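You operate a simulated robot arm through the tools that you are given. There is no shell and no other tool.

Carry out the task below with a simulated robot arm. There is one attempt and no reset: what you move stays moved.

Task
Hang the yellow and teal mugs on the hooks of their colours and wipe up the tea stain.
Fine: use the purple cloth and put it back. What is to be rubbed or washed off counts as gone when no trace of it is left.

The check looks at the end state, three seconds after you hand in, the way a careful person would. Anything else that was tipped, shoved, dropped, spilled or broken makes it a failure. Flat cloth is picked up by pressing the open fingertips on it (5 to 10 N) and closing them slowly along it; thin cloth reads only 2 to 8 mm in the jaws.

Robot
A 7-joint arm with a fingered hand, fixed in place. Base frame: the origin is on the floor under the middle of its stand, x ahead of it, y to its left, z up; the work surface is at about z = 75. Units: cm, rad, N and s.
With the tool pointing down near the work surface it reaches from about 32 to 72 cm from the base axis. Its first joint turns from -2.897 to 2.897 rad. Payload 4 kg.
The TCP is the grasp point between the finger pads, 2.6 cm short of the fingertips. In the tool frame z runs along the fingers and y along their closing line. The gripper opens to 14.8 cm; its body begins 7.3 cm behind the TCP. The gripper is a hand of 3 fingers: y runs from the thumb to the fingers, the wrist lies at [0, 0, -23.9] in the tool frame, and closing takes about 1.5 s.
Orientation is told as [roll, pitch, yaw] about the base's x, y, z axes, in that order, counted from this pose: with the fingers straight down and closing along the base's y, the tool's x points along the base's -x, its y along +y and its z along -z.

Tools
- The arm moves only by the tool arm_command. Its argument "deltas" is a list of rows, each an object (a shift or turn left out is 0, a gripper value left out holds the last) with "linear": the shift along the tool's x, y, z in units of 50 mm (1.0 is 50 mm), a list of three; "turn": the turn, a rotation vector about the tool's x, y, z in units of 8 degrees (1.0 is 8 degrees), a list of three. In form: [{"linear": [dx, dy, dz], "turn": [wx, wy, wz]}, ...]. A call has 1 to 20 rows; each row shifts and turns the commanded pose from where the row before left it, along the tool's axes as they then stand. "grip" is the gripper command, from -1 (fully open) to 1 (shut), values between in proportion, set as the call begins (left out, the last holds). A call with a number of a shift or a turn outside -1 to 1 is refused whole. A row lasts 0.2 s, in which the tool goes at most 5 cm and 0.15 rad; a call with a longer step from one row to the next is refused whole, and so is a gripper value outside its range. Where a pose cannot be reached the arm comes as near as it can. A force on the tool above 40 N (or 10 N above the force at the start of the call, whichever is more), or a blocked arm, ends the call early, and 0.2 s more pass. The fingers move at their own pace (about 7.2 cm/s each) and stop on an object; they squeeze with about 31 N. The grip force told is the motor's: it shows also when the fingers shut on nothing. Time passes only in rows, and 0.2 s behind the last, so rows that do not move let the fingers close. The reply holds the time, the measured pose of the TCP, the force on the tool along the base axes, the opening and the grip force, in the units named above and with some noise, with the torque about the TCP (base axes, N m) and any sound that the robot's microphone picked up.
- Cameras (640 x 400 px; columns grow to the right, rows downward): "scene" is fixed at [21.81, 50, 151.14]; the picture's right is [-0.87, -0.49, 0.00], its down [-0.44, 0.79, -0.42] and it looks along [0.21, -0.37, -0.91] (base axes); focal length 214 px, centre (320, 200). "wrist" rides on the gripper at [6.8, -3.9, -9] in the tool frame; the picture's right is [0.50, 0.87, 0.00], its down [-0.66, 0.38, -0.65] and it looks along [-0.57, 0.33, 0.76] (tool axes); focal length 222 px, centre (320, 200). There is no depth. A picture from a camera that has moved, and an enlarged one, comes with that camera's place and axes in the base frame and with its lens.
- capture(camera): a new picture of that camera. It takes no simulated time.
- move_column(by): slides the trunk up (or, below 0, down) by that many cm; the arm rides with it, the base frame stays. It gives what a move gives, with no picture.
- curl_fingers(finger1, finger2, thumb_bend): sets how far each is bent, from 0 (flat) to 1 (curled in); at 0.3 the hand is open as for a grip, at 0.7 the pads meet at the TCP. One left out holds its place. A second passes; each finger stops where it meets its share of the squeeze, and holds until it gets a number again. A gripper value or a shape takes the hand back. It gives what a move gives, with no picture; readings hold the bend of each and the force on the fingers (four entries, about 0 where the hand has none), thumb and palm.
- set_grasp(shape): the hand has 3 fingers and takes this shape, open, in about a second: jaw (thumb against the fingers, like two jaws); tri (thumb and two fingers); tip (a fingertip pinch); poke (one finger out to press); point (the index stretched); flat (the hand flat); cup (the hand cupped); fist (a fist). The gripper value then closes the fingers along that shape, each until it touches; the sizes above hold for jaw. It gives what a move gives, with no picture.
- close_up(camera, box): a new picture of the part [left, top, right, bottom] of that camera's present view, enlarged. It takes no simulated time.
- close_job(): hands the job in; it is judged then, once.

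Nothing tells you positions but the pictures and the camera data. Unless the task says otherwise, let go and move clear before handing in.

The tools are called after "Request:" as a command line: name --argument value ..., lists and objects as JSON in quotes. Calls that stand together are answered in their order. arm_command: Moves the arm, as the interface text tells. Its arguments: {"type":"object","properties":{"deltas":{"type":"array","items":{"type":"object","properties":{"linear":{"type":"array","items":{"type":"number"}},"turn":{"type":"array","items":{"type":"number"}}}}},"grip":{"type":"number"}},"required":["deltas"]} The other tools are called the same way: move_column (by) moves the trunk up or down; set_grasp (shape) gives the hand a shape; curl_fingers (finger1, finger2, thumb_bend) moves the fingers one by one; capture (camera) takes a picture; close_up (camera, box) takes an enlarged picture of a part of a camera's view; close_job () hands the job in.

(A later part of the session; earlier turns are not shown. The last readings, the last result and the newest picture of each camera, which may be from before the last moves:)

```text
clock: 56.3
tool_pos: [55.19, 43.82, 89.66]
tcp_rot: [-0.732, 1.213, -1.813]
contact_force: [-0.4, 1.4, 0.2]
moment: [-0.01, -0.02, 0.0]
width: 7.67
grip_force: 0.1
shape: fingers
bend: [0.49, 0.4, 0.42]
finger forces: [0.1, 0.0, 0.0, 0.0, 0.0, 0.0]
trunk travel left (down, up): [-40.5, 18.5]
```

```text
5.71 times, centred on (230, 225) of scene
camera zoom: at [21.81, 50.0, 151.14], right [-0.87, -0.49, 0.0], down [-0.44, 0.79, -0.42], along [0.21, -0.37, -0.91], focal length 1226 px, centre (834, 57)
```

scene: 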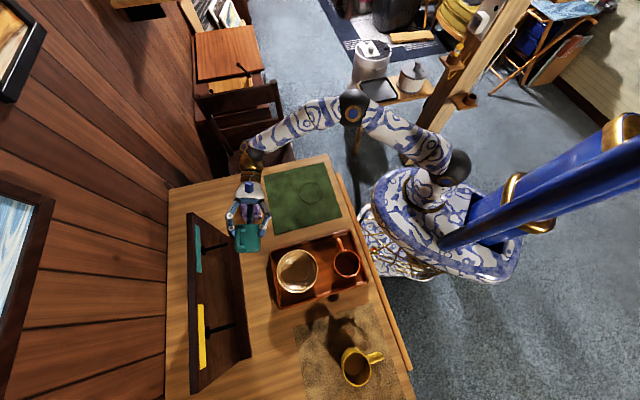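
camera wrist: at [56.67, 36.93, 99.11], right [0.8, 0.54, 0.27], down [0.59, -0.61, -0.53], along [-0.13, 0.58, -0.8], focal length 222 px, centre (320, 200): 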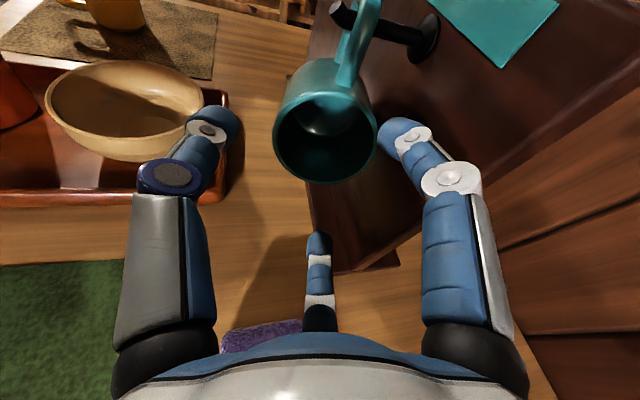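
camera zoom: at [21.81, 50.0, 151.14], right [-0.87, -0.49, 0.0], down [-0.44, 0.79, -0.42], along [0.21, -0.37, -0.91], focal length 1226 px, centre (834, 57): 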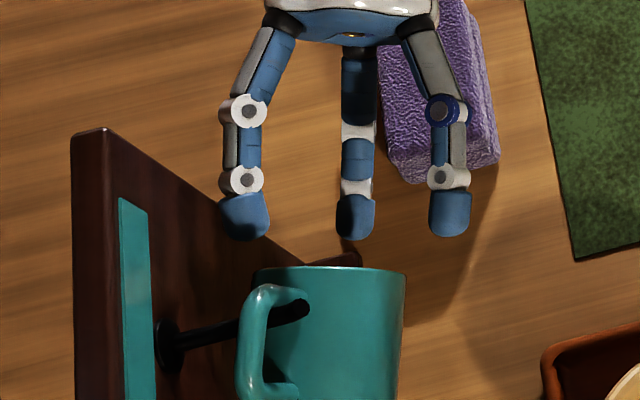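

The teal mug hangs well with its handle over the peg. I'll back the hand out and up, return it to vertical, and head to the yellow mug.

Request:
arm_command --deltas '[{"linear": [0.2, -0.49, -0.25]}, {"linear": [0.255, -0.462, -0.204]}, {"linear": [0.255, -0.462, -0.204]}, {"linear": [0.255, -0.462, -0.204]}, {"linear": [0.255, -0.462, -0.204]}, {"linear": [0.255, -0.462, -0.204]}, {"linear": [0.255, -0.462, -0.204]}, {"linear": [0.255, -0.462, -0.204]}]'

Request:
arm_command --deltas '[{"turn": [-0.227, -0.909, 0]}, {"turn": [-0.227, -0.909, 0]}, {"turn": [-0.227, -0.909, 0]}, {"turn": [-0.227, -0.909, 0]}, {"turn": [-0.227, -0.909, 0]}, {"turn": [-0.227, -0.909, 0]}, {"turn": [-0.227, -0.909, 0]}, {"turn": [-0.227, -0.909, 0]}, {"turn": [-0.227, -0.909, 0]}, {"turn": [-0.227, -0.909, 0]}]'

Request:
capture --camera "scene"

Request:
close_up --camera "scene" --box '[180, 190, 280, 280]'

```text
clock: 58.1
tool_pos: [43.68, 32.09, 105.39]
tcp_rot: [-0.735, 1.212, -1.813]
contact_force: [-0.3, -0.2, 0.0]
moment: [-0.04, 0.01, 0.02]
width: 7.69
grip_force: 0.0
shape: fingers
bend: [0.49, 0.4, 0.42]
finger forces: [0.0, 0.0, 0.1, 0.0, 0.0, 0.1]
trunk travel left (down, up): [-40.5, 18.5]
```

```text
clock: 60.3
tool_pos: [43.77, 32.27, 105.38]
tcp_rot: [0.001, -0.001, -1.294]
contact_force: [0.0, -0.5, 0.6]
moment: [0.0, -0.01, 0.0]
width: 7.69
grip_force: 0.1
shape: fingers
bend: [0.49, 0.4, 0.42]
finger forces: [0.1, 0.0, 0.1, 0.1, 0.1, 0.0]
trunk travel left (down, up): [-40.5, 18.5]
```

```text
taken
```

scene: 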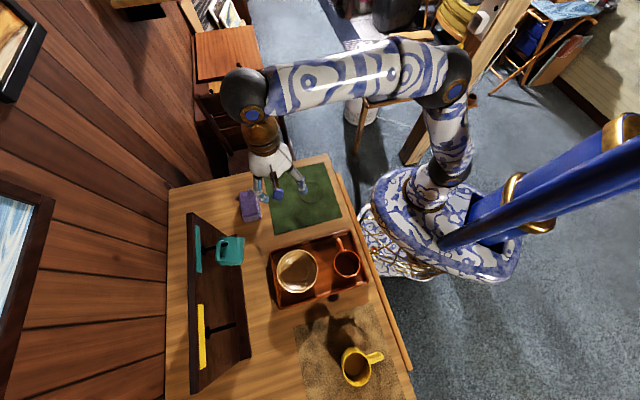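

```text
4.44 times, centred on (230, 235) of scene
camera zoom: at [21.81, 50.0, 151.14], right [-0.87, -0.49, 0.0], down [-0.44, 0.79, -0.42], along [0.21, -0.37, -0.91], focal length 953 px, centre (720, 44)
```

zoom: 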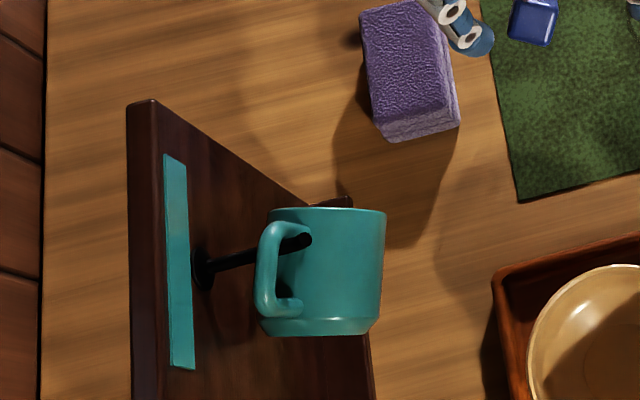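

The teal mug hangs stably. I'll reopen the hand, yaw it for the yellow mug and move over to it.

Request:
arm_command --deltas '[{"turn": [0, 0, -0.911]}, {"turn": [0, 0, -0.911]}, {"turn": [0, 0, -0.911]}, {"turn": [0, 0, -0.911]}, {"turn": [0, 0, -0.911]}, {"turn": [0, 0, -0.911]}, {"turn": [0, 0, -0.911]}, {"turn": [0, 0, -0.911]}, {"turn": [0, 0, -0.911]}, {"turn": [0, 0, -0.911]}, {"turn": [0, 0, -0.911]}, {"turn": [0, 0, -0.911]}, {"turn": [0, 0, -0.911]}, {"turn": [0, 0, -0.911]}]' --grip -1

Request:
arm_command --deltas '[{"linear": [0.344, 0.683, 0]}, {"linear": [0.344, 0.683, 0]}, {"linear": [0.344, 0.683, 0]}, {"linear": [0.344, 0.683, 0]}, {"linear": [0.344, 0.683, 0]}, {"linear": [0.344, 0.683, 0]}, {"linear": [0.344, 0.683, 0]}, {"linear": [0.344, 0.683, 0]}, {"linear": [0.344, 0.683, 0]}, {"linear": [0.344, 0.683, 0]}, {"linear": [0.344, 0.683, 0]}, {"linear": [0.344, 0.683, 0]}]'

Request:
capture --camera "wrist"

Request:
capture --camera "scene"

```text
clock: 63.3
tool_pos: [43.7, 32.3, 105.47]
tcp_rot: [0.0, 0.0, 0.491]
contact_force: [0.4, -0.4, 0.2]
moment: [0.02, -0.04, 0.02]
width: 14.8
grip_force: 0.0
shape: jaw
bend: [0.3, 0.3, 0.3]
finger forces: [0.0, 0.0, 0.0, 0.0, 0.0, 0.0]
trunk travel left (down, up): [-40.5, 18.5]
```

```text
clock: 65.9
tool_pos: [5.85, 58.05, 105.42]
tcp_rot: [0.001, 0.0, 0.49]
contact_force: [0.3, 0.1, 0.2]
moment: [0.0, 0.02, -0.01]
width: 14.79
grip_force: 0.0
shape: jaw
bend: [0.3, 0.3, 0.3]
finger forces: [0.0, 0.1, 0.0, 0.0, 0.0, 0.0]
out of reach, approached as far as the arm can: row 12
trunk travel left (down, up): [-40.5, 18.5]
```

```text
taken
camera wrist: at [1.82, 51.34, 114.3], right [-0.85, 0.53, 0.0], down [0.4, 0.64, 0.65], along [0.35, 0.55, -0.76], focal length 222 px, centre (320, 200)
```

wrist: 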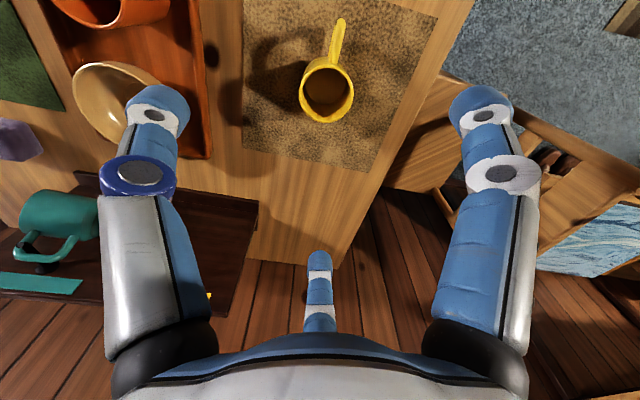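

```text
taken
```

scene: 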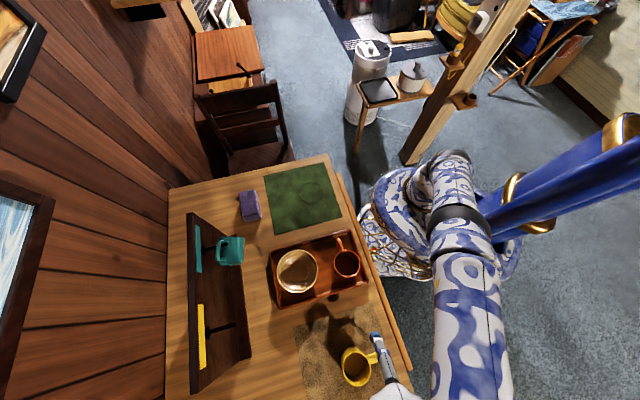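

I'm above the yellow mug, and the dark spot by the tray is visible too. I'll zoom in on both.

Request:
close_up --camera "wrist" --box '[160, 0, 320, 120]'

Request:
close_up --camera "wrist" --box '[280, 0, 380, 140]'

Request:
close_up --camera "scene" --box '[330, 320, 420, 400]'

Request:
close_up --camera "wrist" --box '[0, 150, 260, 310]'

```text
3.33 times, centred on (240, 60) of wrist
camera zoom: at [1.82, 51.34, 114.3], right [-0.85, 0.53, 0.0], down [0.4, 0.64, 0.65], along [0.35, 0.55, -0.76], focal length 740 px, centre (587, 667)
```

zoom: 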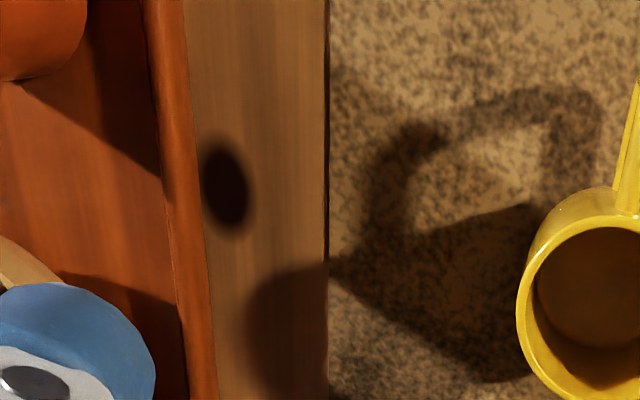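

```text
2.86 times, centred on (330, 70) of wrist
camera zoom: at [1.82, 51.34, 114.3], right [-0.85, 0.53, 0.0], down [0.4, 0.64, 0.65], along [0.35, 0.55, -0.76], focal length 635 px, centre (291, 571)
```

zoom: 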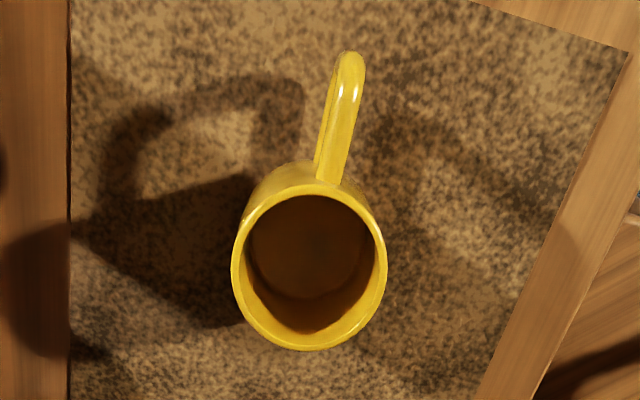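

```text
5.00 times, centred on (375, 360) of scene
camera zoom: at [21.81, 50.0, 151.14], right [-0.87, -0.49, 0.0], down [-0.44, 0.79, -0.42], along [0.21, -0.37, -0.91], focal length 1072 px, centre (45, -600)
```

zoom: 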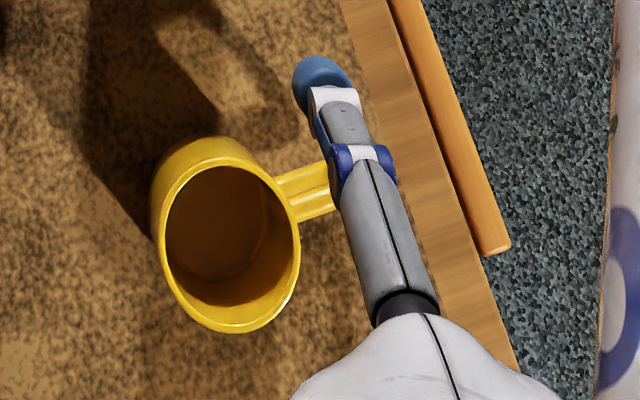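

```text
2.46 times, centred on (130, 230) of wrist
camera zoom: at [1.82, 51.34, 114.3], right [-0.85, 0.53, 0.0], down [0.4, 0.64, 0.65], along [0.35, 0.55, -0.76], focal length 547 px, centre (788, 126)
```

zoom: 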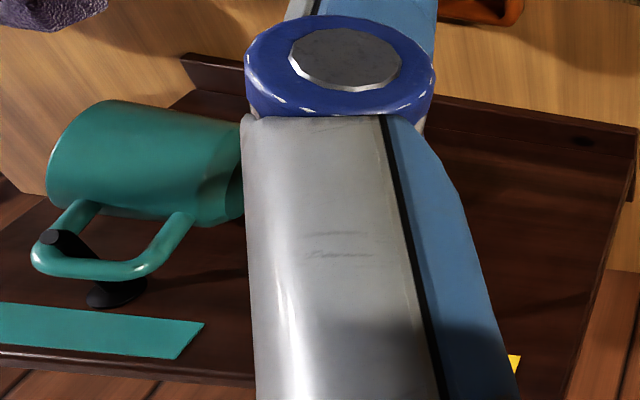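

The yellow mug's centre is about (5.65, 59.25), with its rim at z ≈ 83 and its handle at azimuth ≈ 226°. I'll adjust the yaw to 32°, centre over it and come down.

Request:
arm_command --deltas '[{"linear": [0, 0, 0.4], "turn": [0, 0, -0.25]}, {"linear": [0, 0, 0.4], "turn": [0, 0, -0.25]}, {"linear": [0, 0, 0.4]}, {"linear": [-0.05, 0.11, 0.2]}, {"linear": [-0.05, 0.11, 0]}]'

Request:
capture --camera "wrist"

```text
clock: 67.1
tool_pos: [5.78, 59.16, 98.3]
tcp_rot: [-0.001, -0.001, 0.56]
contact_force: [0.3, -0.4, -0.5]
moment: [0.01, -0.01, -0.01]
width: 14.8
grip_force: 0.1
shape: jaw
bend: [0.3, 0.3, 0.3]
finger forces: [0.0, 0.1, 0.1, 0.1, 0.1, 0.0]
trunk travel left (down, up): [-40.5, 18.5]
```

```text
taken
camera wrist: at [2.26, 52.22, 107.25], right [-0.88, 0.47, 0.0], down [0.35, 0.67, 0.65], along [0.31, 0.58, -0.76], focal length 222 px, centre (320, 200)
```

wrist: 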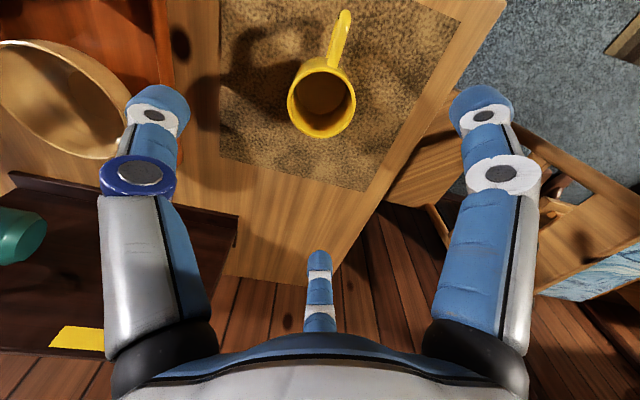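

Centring matches what I had for the teal mug. I'll descend to the same grip depth and close.

Request:
arm_command --deltas '[{"linear": [0.02, -0.01, 0.5]}, {"linear": [0.02, -0.01, 0.5]}, {"linear": [0, 0, 0.5]}, {"linear": [0, 0, 0.5]}, {"linear": [0, 0, 0.3]}, {"linear": [0, 0, 0.3]}, {"linear": [0, 0, 0.3]}, {"linear": [0, 0, 0.2]}, {"linear": [0, 0, 0.2]}, {}]'

Request:
capture --camera "wrist"

Request:
close_up --camera "scene" --box '[310, 310, 430, 400]'

```text
clock: 69.3
tool_pos: [5.69, 58.91, 81.79]
tcp_rot: [0.0, 0.001, 0.56]
contact_force: [-0.2, -0.3, -0.1]
moment: [-0.01, 0.0, -0.02]
width: 14.8
grip_force: 0.0
shape: jaw
bend: [0.3, 0.3, 0.3]
finger forces: [0.1, 0.1, 0.1, 0.0, 0.0, 0.0]
trunk travel left (down, up): [-40.5, 18.5]
```

```text
taken
camera wrist: at [2.05, 52.08, 90.73], right [-0.88, 0.47, 0.0], down [0.35, 0.67, 0.65], along [0.31, 0.58, -0.76], focal length 222 px, centre (320, 200)
```

wrist: 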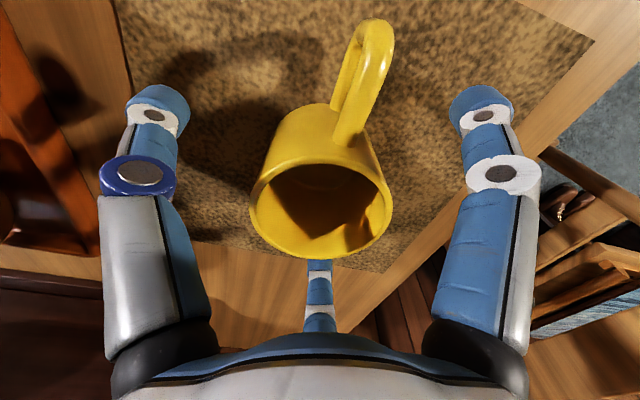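

```text
4.44 times, centred on (370, 355) of scene
camera zoom: at [21.81, 50.0, 151.14], right [-0.87, -0.49, 0.0], down [-0.44, 0.79, -0.42], along [0.21, -0.37, -0.91], focal length 953 px, centre (98, -489)
```

zoom: 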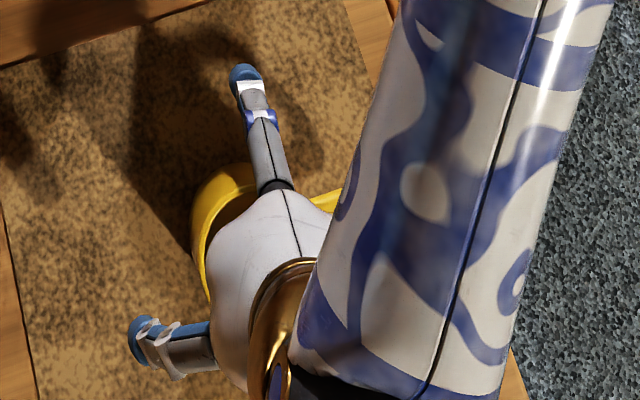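

The mug is centred just like the teal one was. Closing on it now.

Request:
arm_command --deltas '[{}, {}, {}, {}, {}, {}, {}, {}, {}, {}]' --grip 1

Request:
arm_command --deltas '[{"linear": [0, 0, -0.15]}, {"linear": [0, 0, -0.15]}, {"linear": [0, 0, -0.2]}, {"linear": [0, 0, -0.2]}, {}]'

Request:
capture --camera "wrist"

```text
clock: 71.5
tool_pos: [5.62, 58.94, 81.8]
tcp_rot: [0.0, 0.0, 0.559]
contact_force: [-0.4, -0.5, 0.2]
moment: [0.01, 0.02, -0.02]
width: 6.43
grip_force: 31.2
shape: jaw
bend: [0.77, 0.36, 0.7]
finger forces: [27.9, 28.0, 0.0, 0.0, 28.2, 0.1]
trunk travel left (down, up): [-40.5, 18.5]
```

```text
clock: 72.7
tool_pos: [5.72, 58.86, 85.37]
tcp_rot: [0.0, 0.001, 0.56]
contact_force: [0.6, 0.3, -2.1]
moment: [0.01, -0.03, 0.0]
width: 6.39
grip_force: 31.2
shape: jaw
bend: [0.77, 0.36, 0.7]
finger forces: [28.0, 28.2, 0.0, 0.0, 28.3, 0.1]
trunk travel left (down, up): [-40.5, 18.5]
```

```text
taken
camera wrist: at [2.07, 52.03, 94.23], right [-0.88, 0.47, 0.0], down [0.35, 0.67, 0.65], along [0.31, 0.58, -0.76], focal length 222 px, centre (320, 200)
```

wrist: 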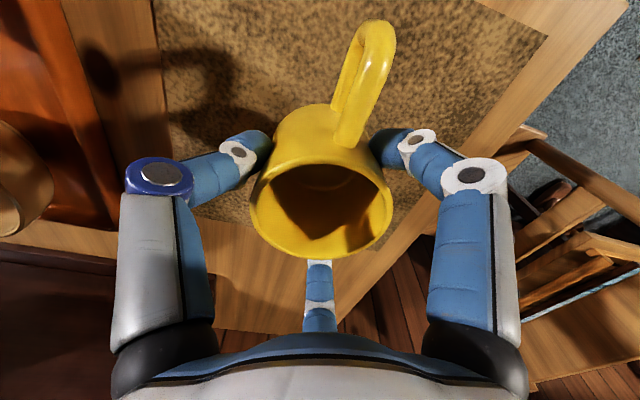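

The yellow mug is held firmly. I'll lift it, carry it to staging in front of the rack, and turn the handle along the rack as before.

Request:
arm_command --deltas '[{"linear": [0, 0, -0.6]}, {"linear": [0, 0, -0.6]}, {"linear": [0, 0, -0.6]}, {"linear": [0, 0, -0.6]}, {"linear": [0, 0, -0.6]}, {"linear": [-0.405, -0.615, -0.14]}, {"linear": [-0.405, -0.615, -0.14]}, {"linear": [-0.405, -0.615, -0.14]}, {"linear": [-0.405, -0.615, -0.14]}, {"linear": [-0.405, -0.615, -0.14]}, {"linear": [-0.405, -0.615, -0.14]}, {"linear": [-0.405, -0.615, -0.14]}, {"linear": [-0.405, -0.615, -0.14]}]'

Request:
arm_command --deltas '[{"turn": [0, 0, 0.943]}, {"turn": [0, 0, 0.943]}, {"turn": [0, 0, 0.943]}, {"turn": [0, 0, 0.943]}, {"turn": [0, 0, 0.943]}, {"turn": [0, 0, 0.943]}, {"turn": [0, 0, 0.943]}, {"turn": [0, 0, 0.943]}, {"turn": [0, 0, 0.943]}, {"turn": [0, 0, 0.943]}, {"turn": [0, 0, 0.943]}, {"turn": [0, 0, 0.943]}, {"turn": [0, 0, 0.943]}, {"turn": [0, 0, 0.943]}]'

Request:
capture --camera "scene"

Request:
close_up --camera "scene" --box '[290, 270, 420, 400]'

```text
clock: 75.5
tool_pos: [32.53, 46.51, 105.78]
tcp_rot: [-0.001, 0.0, 0.557]
contact_force: [-0.5, -0.1, -2.3]
moment: [0.01, 0.02, 0.0]
width: 6.38
grip_force: 31.1
shape: jaw
bend: [0.77, 0.36, 0.7]
finger forces: [28.1, 28.4, 0.1, 0.0, 28.2, 0.1]
trunk travel left (down, up): [-40.5, 18.5]
```

```text
clock: 78.5
tool_pos: [32.41, 46.62, 105.98]
tcp_rot: [0.0, -0.001, -1.284]
contact_force: [0.0, -0.2, -1.7]
moment: [0.01, 0.05, 0.0]
width: 6.38
grip_force: 31.0
shape: jaw
bend: [0.77, 0.36, 0.7]
finger forces: [27.9, 28.5, 0.0, 0.1, 28.0, 0.0]
trunk travel left (down, up): [-40.5, 18.5]
```

```text
taken
```

scene: 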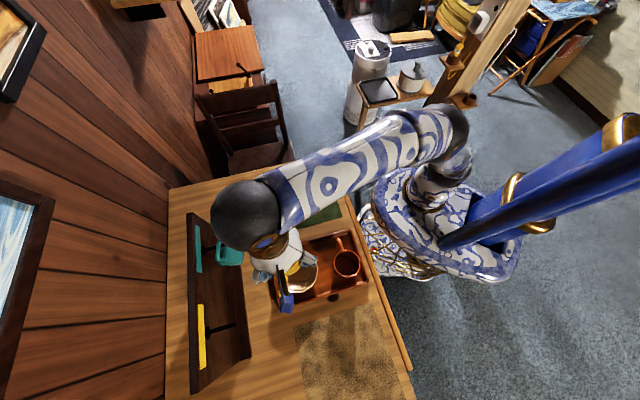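

```text
3.08 times, centred on (355, 335) of scene
camera zoom: at [21.81, 50.0, 151.14], right [-0.87, -0.49, 0.0], down [-0.44, 0.79, -0.42], along [0.21, -0.37, -0.91], focal length 660 px, centre (212, -215)
```

zoom: 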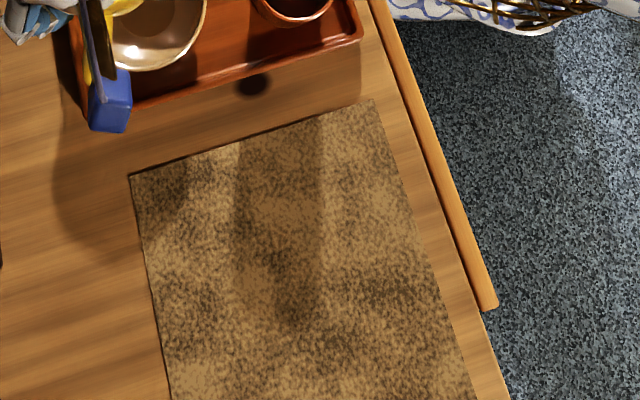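

The yellow mug's shadows moved with it, but the spot by the tray stayed; I'll look into that later. Now I'll tilt the yellow mug 55°.

Request:
arm_command --deltas '[{"turn": [0.2, 0.835, 0]}, {"turn": [0.2, 0.835, 0]}, {"turn": [0.2, 0.835, 0]}, {"turn": [0.2, 0.835, 0]}, {"turn": [0.2, 0.835, 0]}, {"turn": [0.2, 0.835, 0]}, {"turn": [0.2, 0.835, 0]}, {"turn": [0.2, 0.835, 0]}]'

Request:
capture --camera "wrist"

Request:
close_up --camera "scene" --box '[180, 170, 340, 380]'

```text
clock: 80.3
tool_pos: [32.53, 46.71, 105.85]
tcp_rot: [-0.321, 0.924, -1.446]
contact_force: [0.2, -0.1, -1.9]
moment: [-0.06, 0.0, 0.03]
width: 6.38
grip_force: 31.3
shape: jaw
bend: [0.77, 0.36, 0.7]
finger forces: [27.9, 29.6, 0.0, 0.0, 27.9, 0.0]
trunk travel left (down, up): [-40.5, 18.5]
```

```text
taken
camera wrist: at [32.17, 42.8, 117.12], right [0.75, 0.62, 0.23], down [0.66, -0.72, -0.22], along [0.03, 0.32, -0.95], focal length 222 px, centre (320, 200)
```

wrist: 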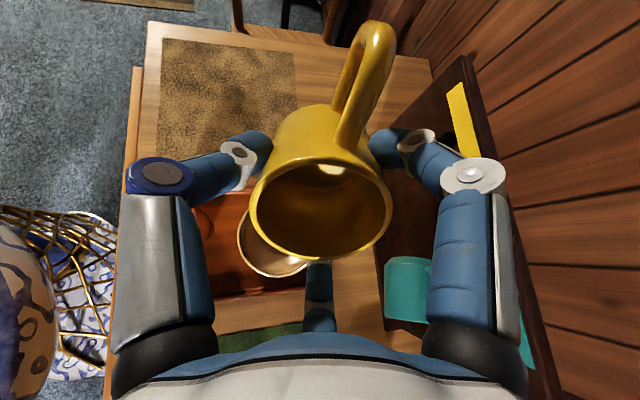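

```text
1.90 times, centred on (260, 275) of scene
camera zoom: at [21.81, 50.0, 151.14], right [-0.87, -0.49, 0.0], down [-0.44, 0.79, -0.42], along [0.21, -0.37, -0.91], focal length 408 px, centre (434, 57)
```

zoom: 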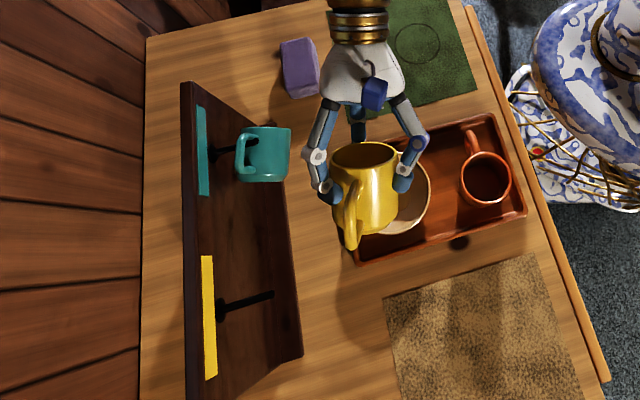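

The mug is tilted 55°, so the hand stays above the hanging teal mug. I'll move to the pre-insert position in front of the yellow peg.

Request:
arm_command --deltas '[{"linear": [-0.112, 0.212, 0.295]}, {"linear": [-0.112, 0.212, 0.295]}, {"linear": [-0.112, 0.212, 0.295]}, {"linear": [-0.112, 0.212, 0.295]}, {"linear": [-0.112, 0.212, 0.295]}, {"linear": [-0.112, 0.212, 0.295]}, {"linear": [-0.112, 0.212, 0.295]}, {"linear": [-0.112, 0.212, 0.295]}, {"linear": [-0.112, 0.212, 0.295]}, {}]'

Request:
capture --camera "wrist"

Request:
close_up --camera "scene" --box '[180, 210, 300, 370]'

Request:
close_up --camera "wrist" --box '[300, 0, 500, 160]'

```text
clock: 82.5
tool_pos: [36.07, 56.72, 92.47]
tcp_rot: [-0.321, 0.921, -1.444]
contact_force: [0.3, -0.3, -1.6]
moment: [-0.01, -0.04, 0.04]
width: 6.37
grip_force: 30.6
shape: jaw
bend: [0.77, 0.36, 0.7]
finger forces: [28.0, 29.6, 0.0, 0.1, 27.8, 0.0]
trunk travel left (down, up): [-40.5, 18.5]
```

```text
taken
camera wrist: at [35.75, 52.81, 103.62], right [0.75, 0.62, 0.23], down [0.66, -0.72, -0.22], along [0.03, 0.32, -0.95], focal length 222 px, centre (320, 200)
```

wrist: 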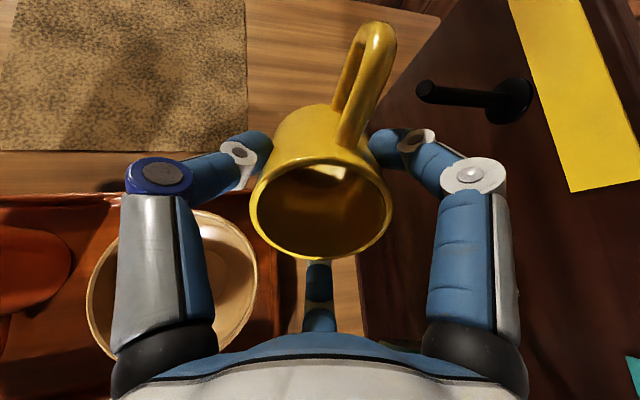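

```text
2.50 times, centred on (240, 290) of scene
camera zoom: at [21.81, 50.0, 151.14], right [-0.87, -0.49, 0.0], down [-0.44, 0.79, -0.42], along [0.21, -0.37, -0.91], focal length 536 px, centre (520, -25)
```

zoom: 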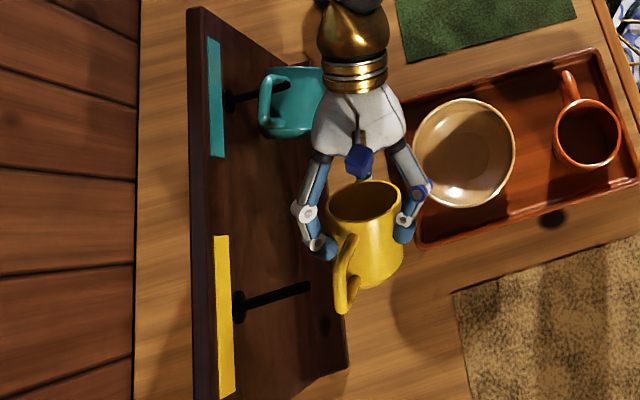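

```text
2.50 times, centred on (400, 80) of wrist
camera zoom: at [35.75, 52.81, 103.62], right [0.75, 0.62, 0.23], down [0.66, -0.72, -0.22], along [0.03, 0.32, -0.95], focal length 555 px, centre (120, 500)
```

zoom: 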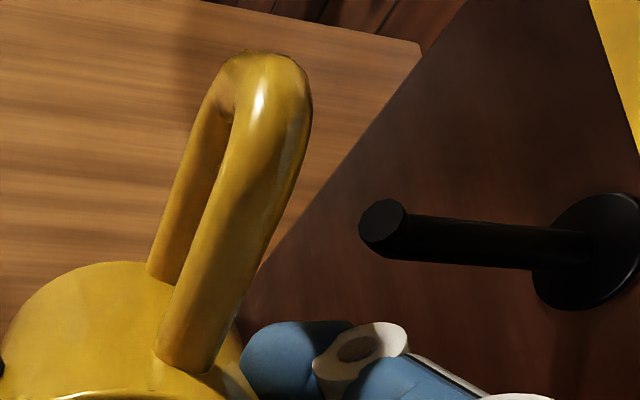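

I'll take a higher-magnification look at the handle relative to the peg.

Request:
close_up --camera "scene" --box '[210, 280, 280, 350]'

Request:
close_up --camera "scene" --box '[200, 210, 290, 290]'

```text
5.71 times, centred on (245, 315) of scene
camera zoom: at [21.81, 50.0, 151.14], right [-0.87, -0.49, 0.0], down [-0.44, 0.79, -0.42], along [0.21, -0.37, -0.91], focal length 1226 px, centre (749, -457)
```

zoom: 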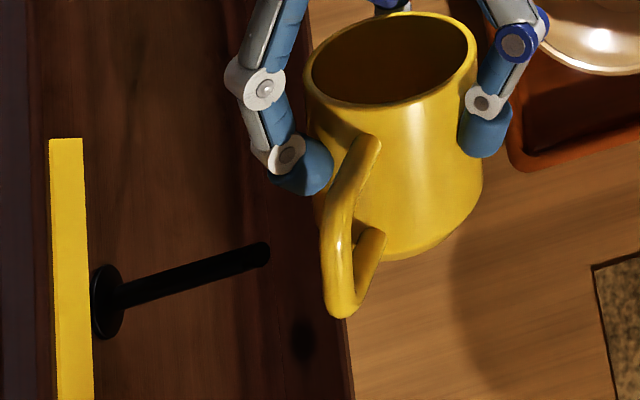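

```text
5.00 times, centred on (245, 250) of scene
camera zoom: at [21.81, 50.0, 151.14], right [-0.87, -0.49, 0.0], down [-0.44, 0.79, -0.42], along [0.21, -0.37, -0.91], focal length 1072 px, centre (695, -50)
```

zoom: 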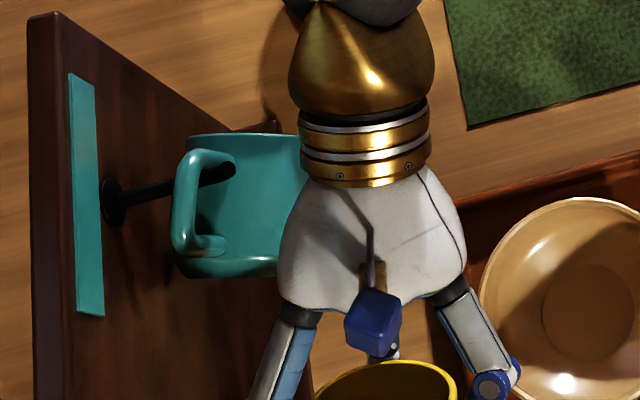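

The numbers put the peg tip right at the centre of the yellow handle's opening, and the hand stays above the teal mug. I'll advance 3.3 cm to the tip and check.

Request:
arm_command --deltas '[{"linear": [0.0817, 0.199, 0.0473]}, {"linear": [0.0817, 0.199, 0.0473]}, {"linear": [0.0817, 0.199, 0.0473]}, {}]'

Request:
capture --camera "wrist"

Request:
close_up --camera "scene" --box '[200, 270, 280, 350]'

Request:
close_up --camera "wrist" --box '[300, 0, 500, 160]'

```text
clock: 83.5
tool_pos: [38.44, 58.95, 92.43]
tcp_rot: [-0.322, 0.92, -1.446]
contact_force: [0.1, 0.0, -1.9]
moment: [-0.02, -0.04, -0.02]
width: 6.36
grip_force: 30.8
shape: jaw
bend: [0.77, 0.36, 0.7]
finger forces: [28.1, 29.7, 0.0, 0.1, 27.9, 0.0]
trunk travel left (down, up): [-40.5, 18.5]
```

```text
taken
camera wrist: at [38.12, 55.13, 103.6], right [0.75, 0.62, 0.23], down [0.66, -0.72, -0.22], along [0.03, 0.32, -0.95], focal length 222 px, centre (320, 200)
```

wrist: 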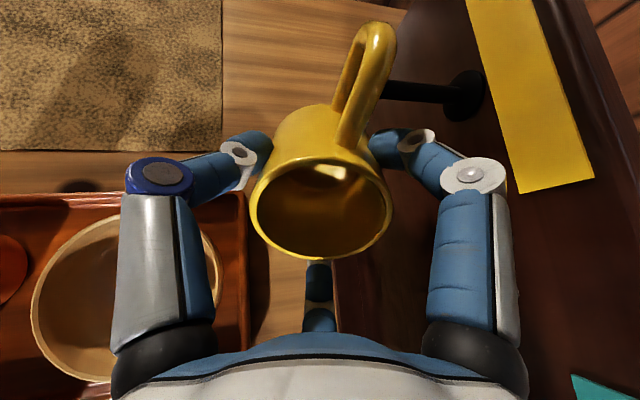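

```text
5.00 times, centred on (240, 310) of scene
camera zoom: at [21.81, 50.0, 151.14], right [-0.87, -0.49, 0.0], down [-0.44, 0.79, -0.42], along [0.21, -0.37, -0.91], focal length 1072 px, centre (720, -350)
```

zoom: 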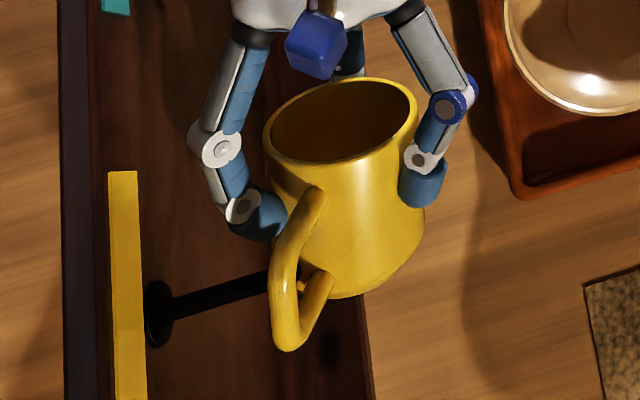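

```text
2.50 times, centred on (400, 80) of wrist
camera zoom: at [38.12, 55.13, 103.6], right [0.75, 0.62, 0.23], down [0.66, -0.72, -0.22], along [0.03, 0.32, -0.95], focal length 555 px, centre (120, 500)
```

zoom: 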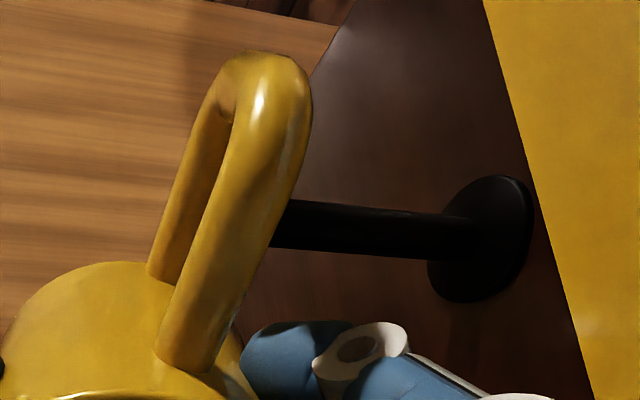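

The peg tip is entering the opening. I'll advance 2 cm more, slowly.

Request:
arm_command --deltas '[{"linear": [0.037, 0.09, 0.0215]}, {"linear": [0.037, 0.09, 0.0215]}, {"linear": [0.037, 0.09, 0.0215]}, {"linear": [0.037, 0.09, 0.0215]}, {}]'

Request:
close_up --camera "scene" --box '[200, 270, 280, 350]'

Request:
close_up --camera "wrist" --box '[300, 0, 500, 160]'

Request:
close_up --camera "scene" --box '[190, 210, 280, 290]'

```text
clock: 84.7
tool_pos: [39.83, 60.33, 92.29]
tcp_rot: [-0.321, 0.92, -1.444]
contact_force: [-0.4, 0.7, -2.5]
moment: [-0.02, -0.01, 0.0]
width: 6.36
grip_force: 31.3
shape: jaw
bend: [0.77, 0.36, 0.7]
finger forces: [28.0, 29.8, 0.1, 0.1, 27.9, 0.0]
trunk travel left (down, up): [-40.5, 18.5]
```

```text
5.00 times, centred on (240, 310) of scene
camera zoom: at [21.81, 50.0, 151.14], right [-0.87, -0.49, 0.0], down [-0.44, 0.79, -0.42], along [0.21, -0.37, -0.91], focal length 1072 px, centre (720, -350)
```

zoom: 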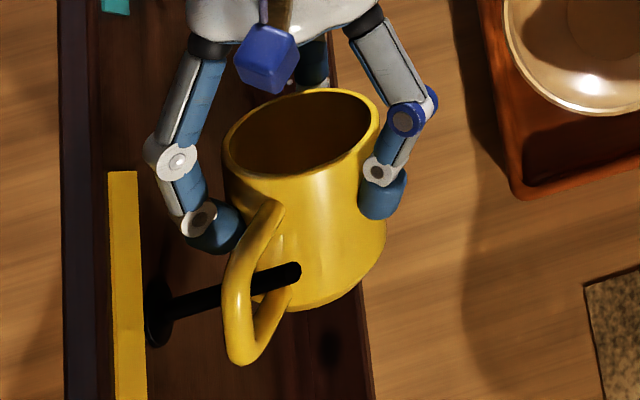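

```text
2.50 times, centred on (400, 80) of wrist
camera zoom: at [39.52, 56.53, 103.56], right [0.75, 0.62, 0.23], down [0.66, -0.72, -0.22], along [0.03, 0.32, -0.95], focal length 555 px, centre (120, 500)
```

zoom: 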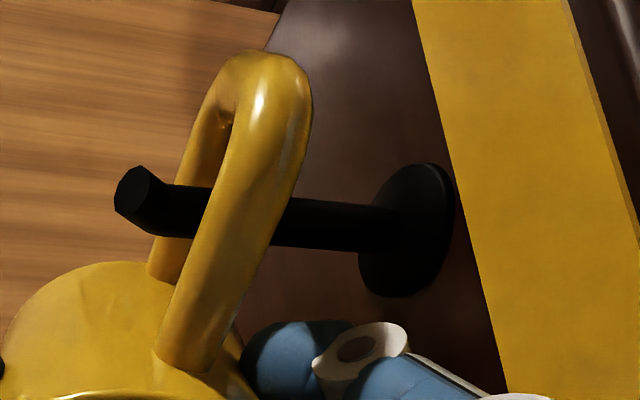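

```text
5.00 times, centred on (235, 250) of scene
camera zoom: at [21.81, 50.0, 151.14], right [-0.87, -0.49, 0.0], down [-0.44, 0.79, -0.42], along [0.21, -0.37, -0.91], focal length 1072 px, centre (745, -50)
```

zoom: 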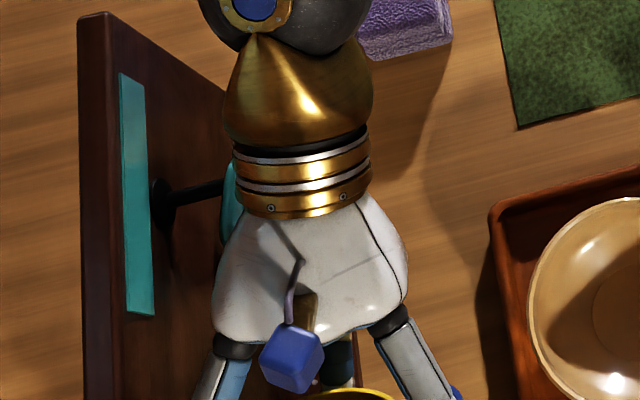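

The yellow handle is on its peg with the tip well past it. I'll lower gently until it rests.

Request:
arm_command --deltas '[{"linear": [-0.0398, 0.0096, 0.0287]}, {"linear": [-0.0398, 0.0096, 0.0287]}, {"linear": [-0.0398, 0.0096, 0.0287]}, {}]'

Request:
arm_command --deltas '[{"linear": [-0.032, 0.0077, 0.023]}, {"linear": [-0.032, 0.0077, 0.023]}, {}]'

Request:
close_up --camera "wrist" --box '[300, 0, 500, 160]'

```text
clock: 85.7
tool_pos: [39.9, 60.46, 91.71]
tcp_rot: [-0.322, 0.92, -1.444]
contact_force: [0.3, -1.2, -1.9]
moment: [-0.06, -0.04, 0.0]
width: 6.35
grip_force: 30.8
shape: jaw
bend: [0.77, 0.36, 0.7]
finger forces: [28.0, 29.7, 0.1, 0.0, 27.9, 0.1]
trunk travel left (down, up): [-40.5, 18.5]
```

```text
clock: 86.5
tool_pos: [39.81, 60.35, 91.2]
tcp_rot: [-0.321, 0.921, -1.442]
contact_force: [0.2, -0.5, -1.6]
moment: [-0.03, -0.03, 0.0]
width: 6.34
grip_force: 31.0
shape: jaw
bend: [0.77, 0.36, 0.7]
finger forces: [27.9, 29.6, 0.0, 0.0, 27.9, 0.1]
trunk travel left (down, up): [-40.5, 18.5]
```

```text
2.50 times, centred on (400, 80) of wrist
camera zoom: at [39.56, 56.52, 102.45], right [0.75, 0.62, 0.23], down [0.66, -0.72, -0.22], along [0.03, 0.32, -0.95], focal length 555 px, centre (120, 500)
```

zoom: 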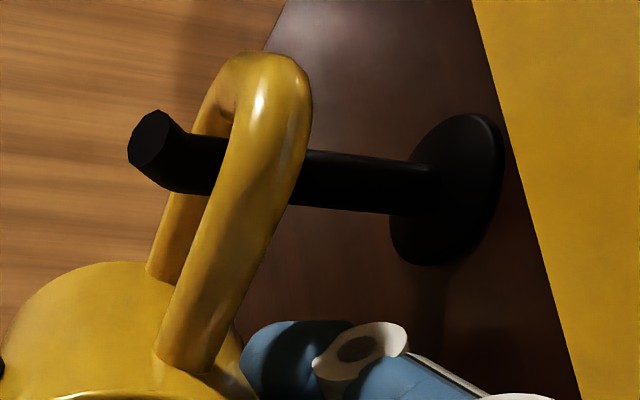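

Nearly there. I'll keep lowering in small steps until I feel contact.

Request:
arm_command --deltas '[{"linear": [-0.032, 0.0077, 0.023]}, {"linear": [-0.016, 0.0038, 0.0115]}, {}]'

Request:
arm_command --deltas '[{"linear": [-0.024, 0.0058, 0.0172]}, {}]'

Request:
close_up --camera "wrist" --box '[300, 0, 500, 160]'

```text
clock: 87.3
tool_pos: [39.83, 60.5, 91.22]
tcp_rot: [-0.32, 0.922, -1.442]
contact_force: [-0.2, 3.7, 6.3]
moment: [0.16, 0.18, -0.1]
width: 6.33
grip_force: 31.0
shape: jaw
bend: [0.77, 0.36, 0.7]
finger forces: [31.7, 27.9, 0.0, 0.0, 29.0, 0.0]
trunk travel left (down, up): [-40.5, 18.5]
```

```text
clock: 87.9
tool_pos: [39.85, 60.3, 90.85]
tcp_rot: [-0.318, 0.922, -1.443]
contact_force: [-1.3, 6.2, 10.2]
moment: [0.28, 0.21, -0.05]
width: 6.37
grip_force: 31.2
shape: jaw
bend: [0.77, 0.37, 0.7]
finger forces: [33.8, 27.3, 0.0, 0.1, 30.6, 0.0]
trunk travel left (down, up): [-40.5, 18.5]
```

```text
2.50 times, centred on (400, 80) of wrist
camera zoom: at [39.44, 56.55, 102.13], right [0.75, 0.62, 0.23], down [0.66, -0.72, -0.22], along [0.03, 0.32, -0.95], focal length 555 px, centre (120, 500)
```

zoom: 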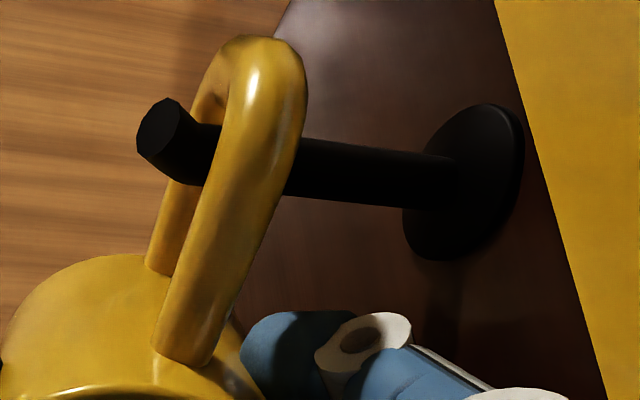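

Contact is made at about 10 N. I'll ease off, then open all the digits slightly at the same time.

Request:
arm_command --deltas '[{"linear": [0.04, -0.0096, -0.0287]}, {}, {}]'

Request:
curl_fingers --finger1 0.52 --finger2 0.5 --thumb_bend 0.52

Request:
capture --camera "wrist"

Request:
close_up --camera "scene" --box '[200, 270, 280, 350]'

```text
clock: 88.7
tool_pos: [39.83, 60.35, 90.96]
tcp_rot: [-0.322, 0.918, -1.444]
contact_force: [-2.6, 2.0, 2.2]
moment: [0.02, -0.02, 0.06]
width: 6.34
grip_force: 31.3
shape: jaw
bend: [0.77, 0.37, 0.7]
finger forces: [31.2, 29.7, 0.0, 0.0, 30.6, 0.0]
trunk travel left (down, up): [-40.5, 18.5]
```

```text
clock: 89.7
tool_pos: [39.82, 60.35, 91.05]
tcp_rot: [-0.322, 0.919, -1.443]
contact_force: [0.8, 0.0, -0.6]
moment: [0.06, 0.0, -0.01]
width: 5.69
grip_force: 1.1
shape: fingers
bend: [0.51, 0.48, 0.52]
finger forces: [0.8, 1.7, 0.1, 0.0, 0.0, 0.0]
trunk travel left (down, up): [-40.5, 18.5]
```

```text
taken
camera wrist: at [39.52, 56.54, 102.26], right [0.75, 0.62, 0.23], down [0.66, -0.72, -0.22], along [0.03, 0.32, -0.95], focal length 222 px, centre (320, 200)
```

wrist: 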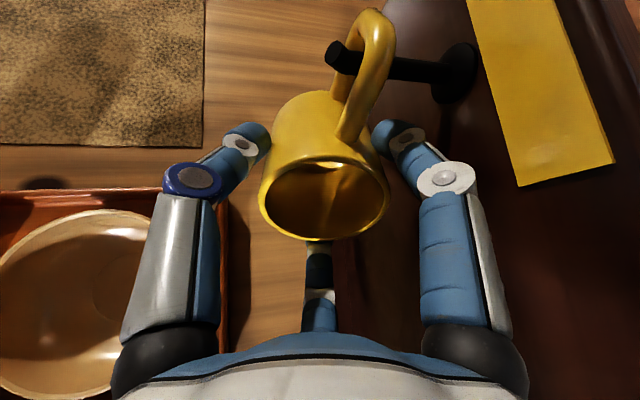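

```text
5.00 times, centred on (240, 310) of scene
camera zoom: at [21.81, 50.0, 151.14], right [-0.87, -0.49, 0.0], down [-0.44, 0.79, -0.42], along [0.21, -0.37, -0.91], focal length 1072 px, centre (720, -350)
```

zoom: 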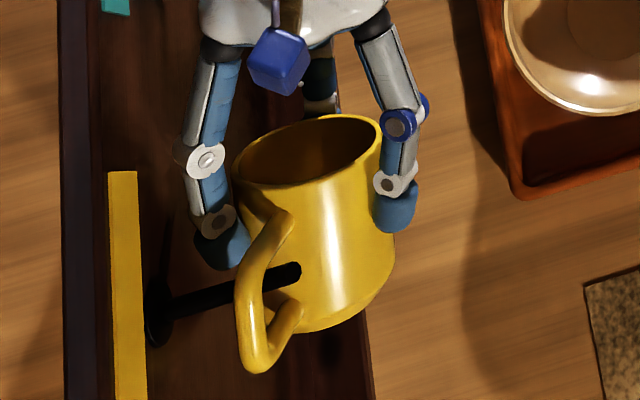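

The mug is hooked and only lightly touching two fingers. I'll open the lower finger and the thumb more, gently.

Request:
curl_fingers --finger1 0.49 --finger2 0.43 --thumb_bend 0.45

Request:
capture --camera "wrist"

Request:
close_up --camera "scene" --box '[200, 270, 280, 350]'

```text
clock: 90.7
tool_pos: [39.85, 60.39, 90.95]
tcp_rot: [-0.321, 0.921, -1.443]
contact_force: [-0.3, 0.7, 0.5]
moment: [0.01, -0.03, -0.02]
width: 7.13
grip_force: 0.1
shape: fingers
bend: [0.49, 0.43, 0.45]
finger forces: [0.0, 0.0, 0.0, 0.0, 0.0, 0.0]
trunk travel left (down, up): [-40.5, 18.5]
```

```text
taken
camera wrist: at [39.5, 56.54, 102.28], right [0.75, 0.62, 0.23], down [0.66, -0.72, -0.22], along [0.03, 0.32, -0.95], focal length 222 px, centre (320, 200)
```

wrist: 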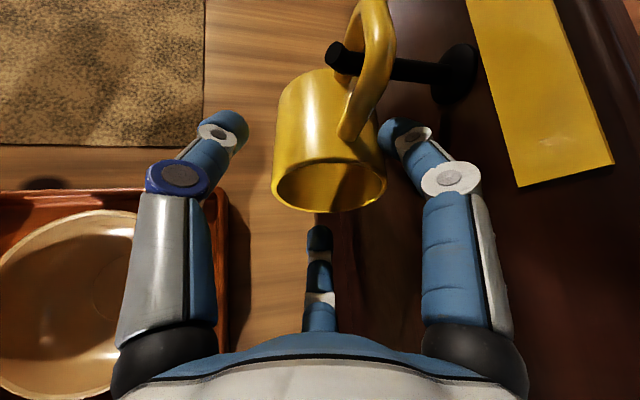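

```text
5.00 times, centred on (240, 310) of scene
camera zoom: at [21.81, 50.0, 151.14], right [-0.87, -0.49, 0.0], down [-0.44, 0.79, -0.42], along [0.21, -0.37, -0.91], focal length 1072 px, centre (720, -350)
```

zoom: 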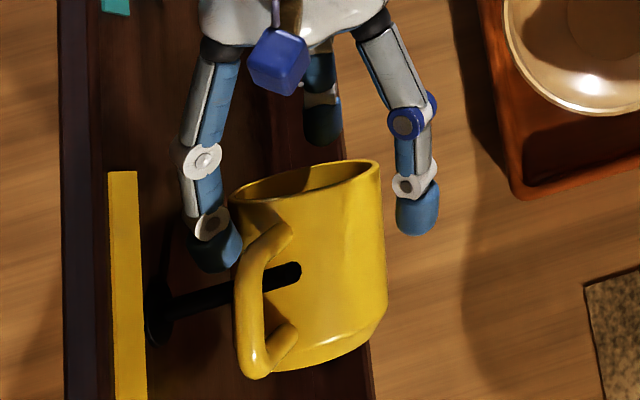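

All forces are zero, so the yellow mug hangs free. I'll withdraw along the tool axis.

Request:
arm_command --deltas '[{"linear": [0, 0, -0.15]}, {"linear": [0, 0, -0.15]}, {"linear": [0, 0, -0.2]}, {"linear": [0, 0, -0.2]}, {"linear": [0, 0, -0.2]}, {"linear": [0, 0, -0.2]}]'

Request:
capture --camera "wrist"

Request:
close_up --camera "scene" --box '[190, 210, 290, 360]'

```text
clock: 92.1
tool_pos: [42.12, 56.42, 94.05]
tcp_rot: [-0.322, 0.92, -1.443]
contact_force: [-1.0, 0.1, 0.0]
moment: [-0.02, 0.0, 0.0]
width: 7.17
grip_force: 0.3
shape: fingers
bend: [0.49, 0.43, 0.45]
finger forces: [0.0, 0.2, 0.0, 0.0, 0.0, 0.0]
trunk travel left (down, up): [-40.5, 18.5]
```

```text
taken
camera wrist: at [41.77, 52.61, 105.43], right [0.75, 0.62, 0.23], down [0.66, -0.72, -0.22], along [0.03, 0.32, -0.95], focal length 222 px, centre (320, 200)
```

wrist: 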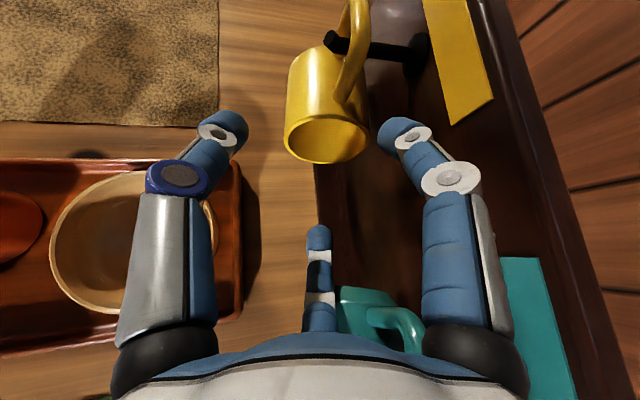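

```text
2.67 times, centred on (240, 285) of scene
camera zoom: at [21.81, 50.0, 151.14], right [-0.87, -0.49, 0.0], down [-0.44, 0.79, -0.42], along [0.21, -0.37, -0.91], focal length 572 px, centre (533, -27)
```

zoom: 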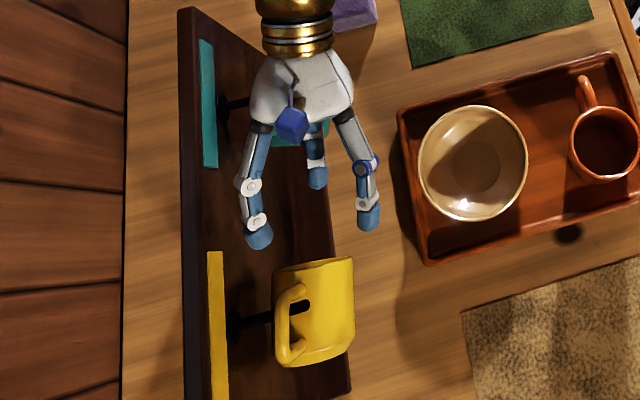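

Both mugs hang on their pegs. The lower finger is close to the teal mug, so I'll back straight away from the rack before rising.

Request:
arm_command --deltas '[{"linear": [-0.111, -0.271, -0.0645]}, {"linear": [-0.148, -0.361, -0.086]}, {"linear": [-0.148, -0.361, -0.086]}, {"linear": [-0.148, -0.361, -0.086]}, {"linear": [0.17, -0.4, -0.32]}, {"linear": [0.17, -0.4, -0.32]}, {"linear": [0.17, -0.4, -0.32]}, {"linear": [0.17, -0.4, -0.32]}]'

Request:
capture --camera "scene"

Request:
close_up --camera "scene" --box '[180, 200, 280, 380]'

```text
clock: 93.9
tool_pos: [31.8, 45.59, 101.95]
tcp_rot: [-0.321, 0.922, -1.442]
contact_force: [0.2, 0.1, -0.1]
moment: [0.01, 0.02, 0.0]
width: 7.17
grip_force: 0.1
shape: fingers
bend: [0.49, 0.43, 0.45]
finger forces: [0.1, 0.0, 0.1, 0.1, 0.0, 0.0]
trunk travel left (down, up): [-40.5, 18.5]
```

```text
taken
```

scene: 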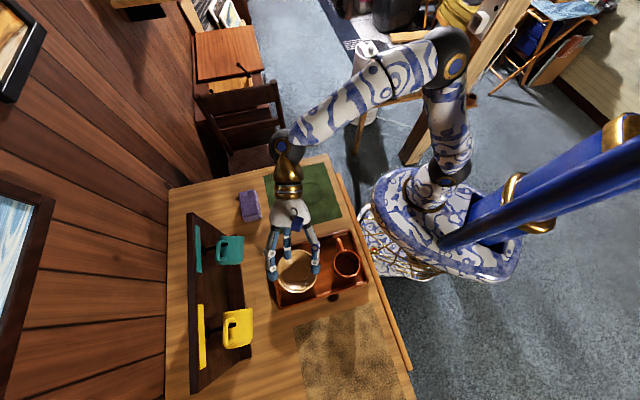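

```text
2.22 times, centred on (230, 290) of scene
camera zoom: at [21.81, 50.0, 151.14], right [-0.87, -0.49, 0.0], down [-0.44, 0.79, -0.42], along [0.21, -0.37, -0.91], focal length 477 px, centre (520, 0)
```

zoom: 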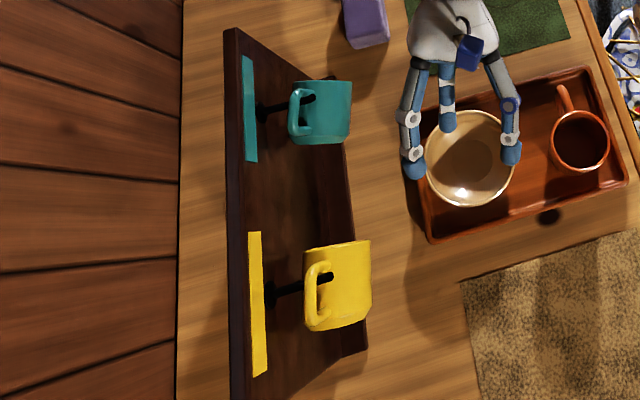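

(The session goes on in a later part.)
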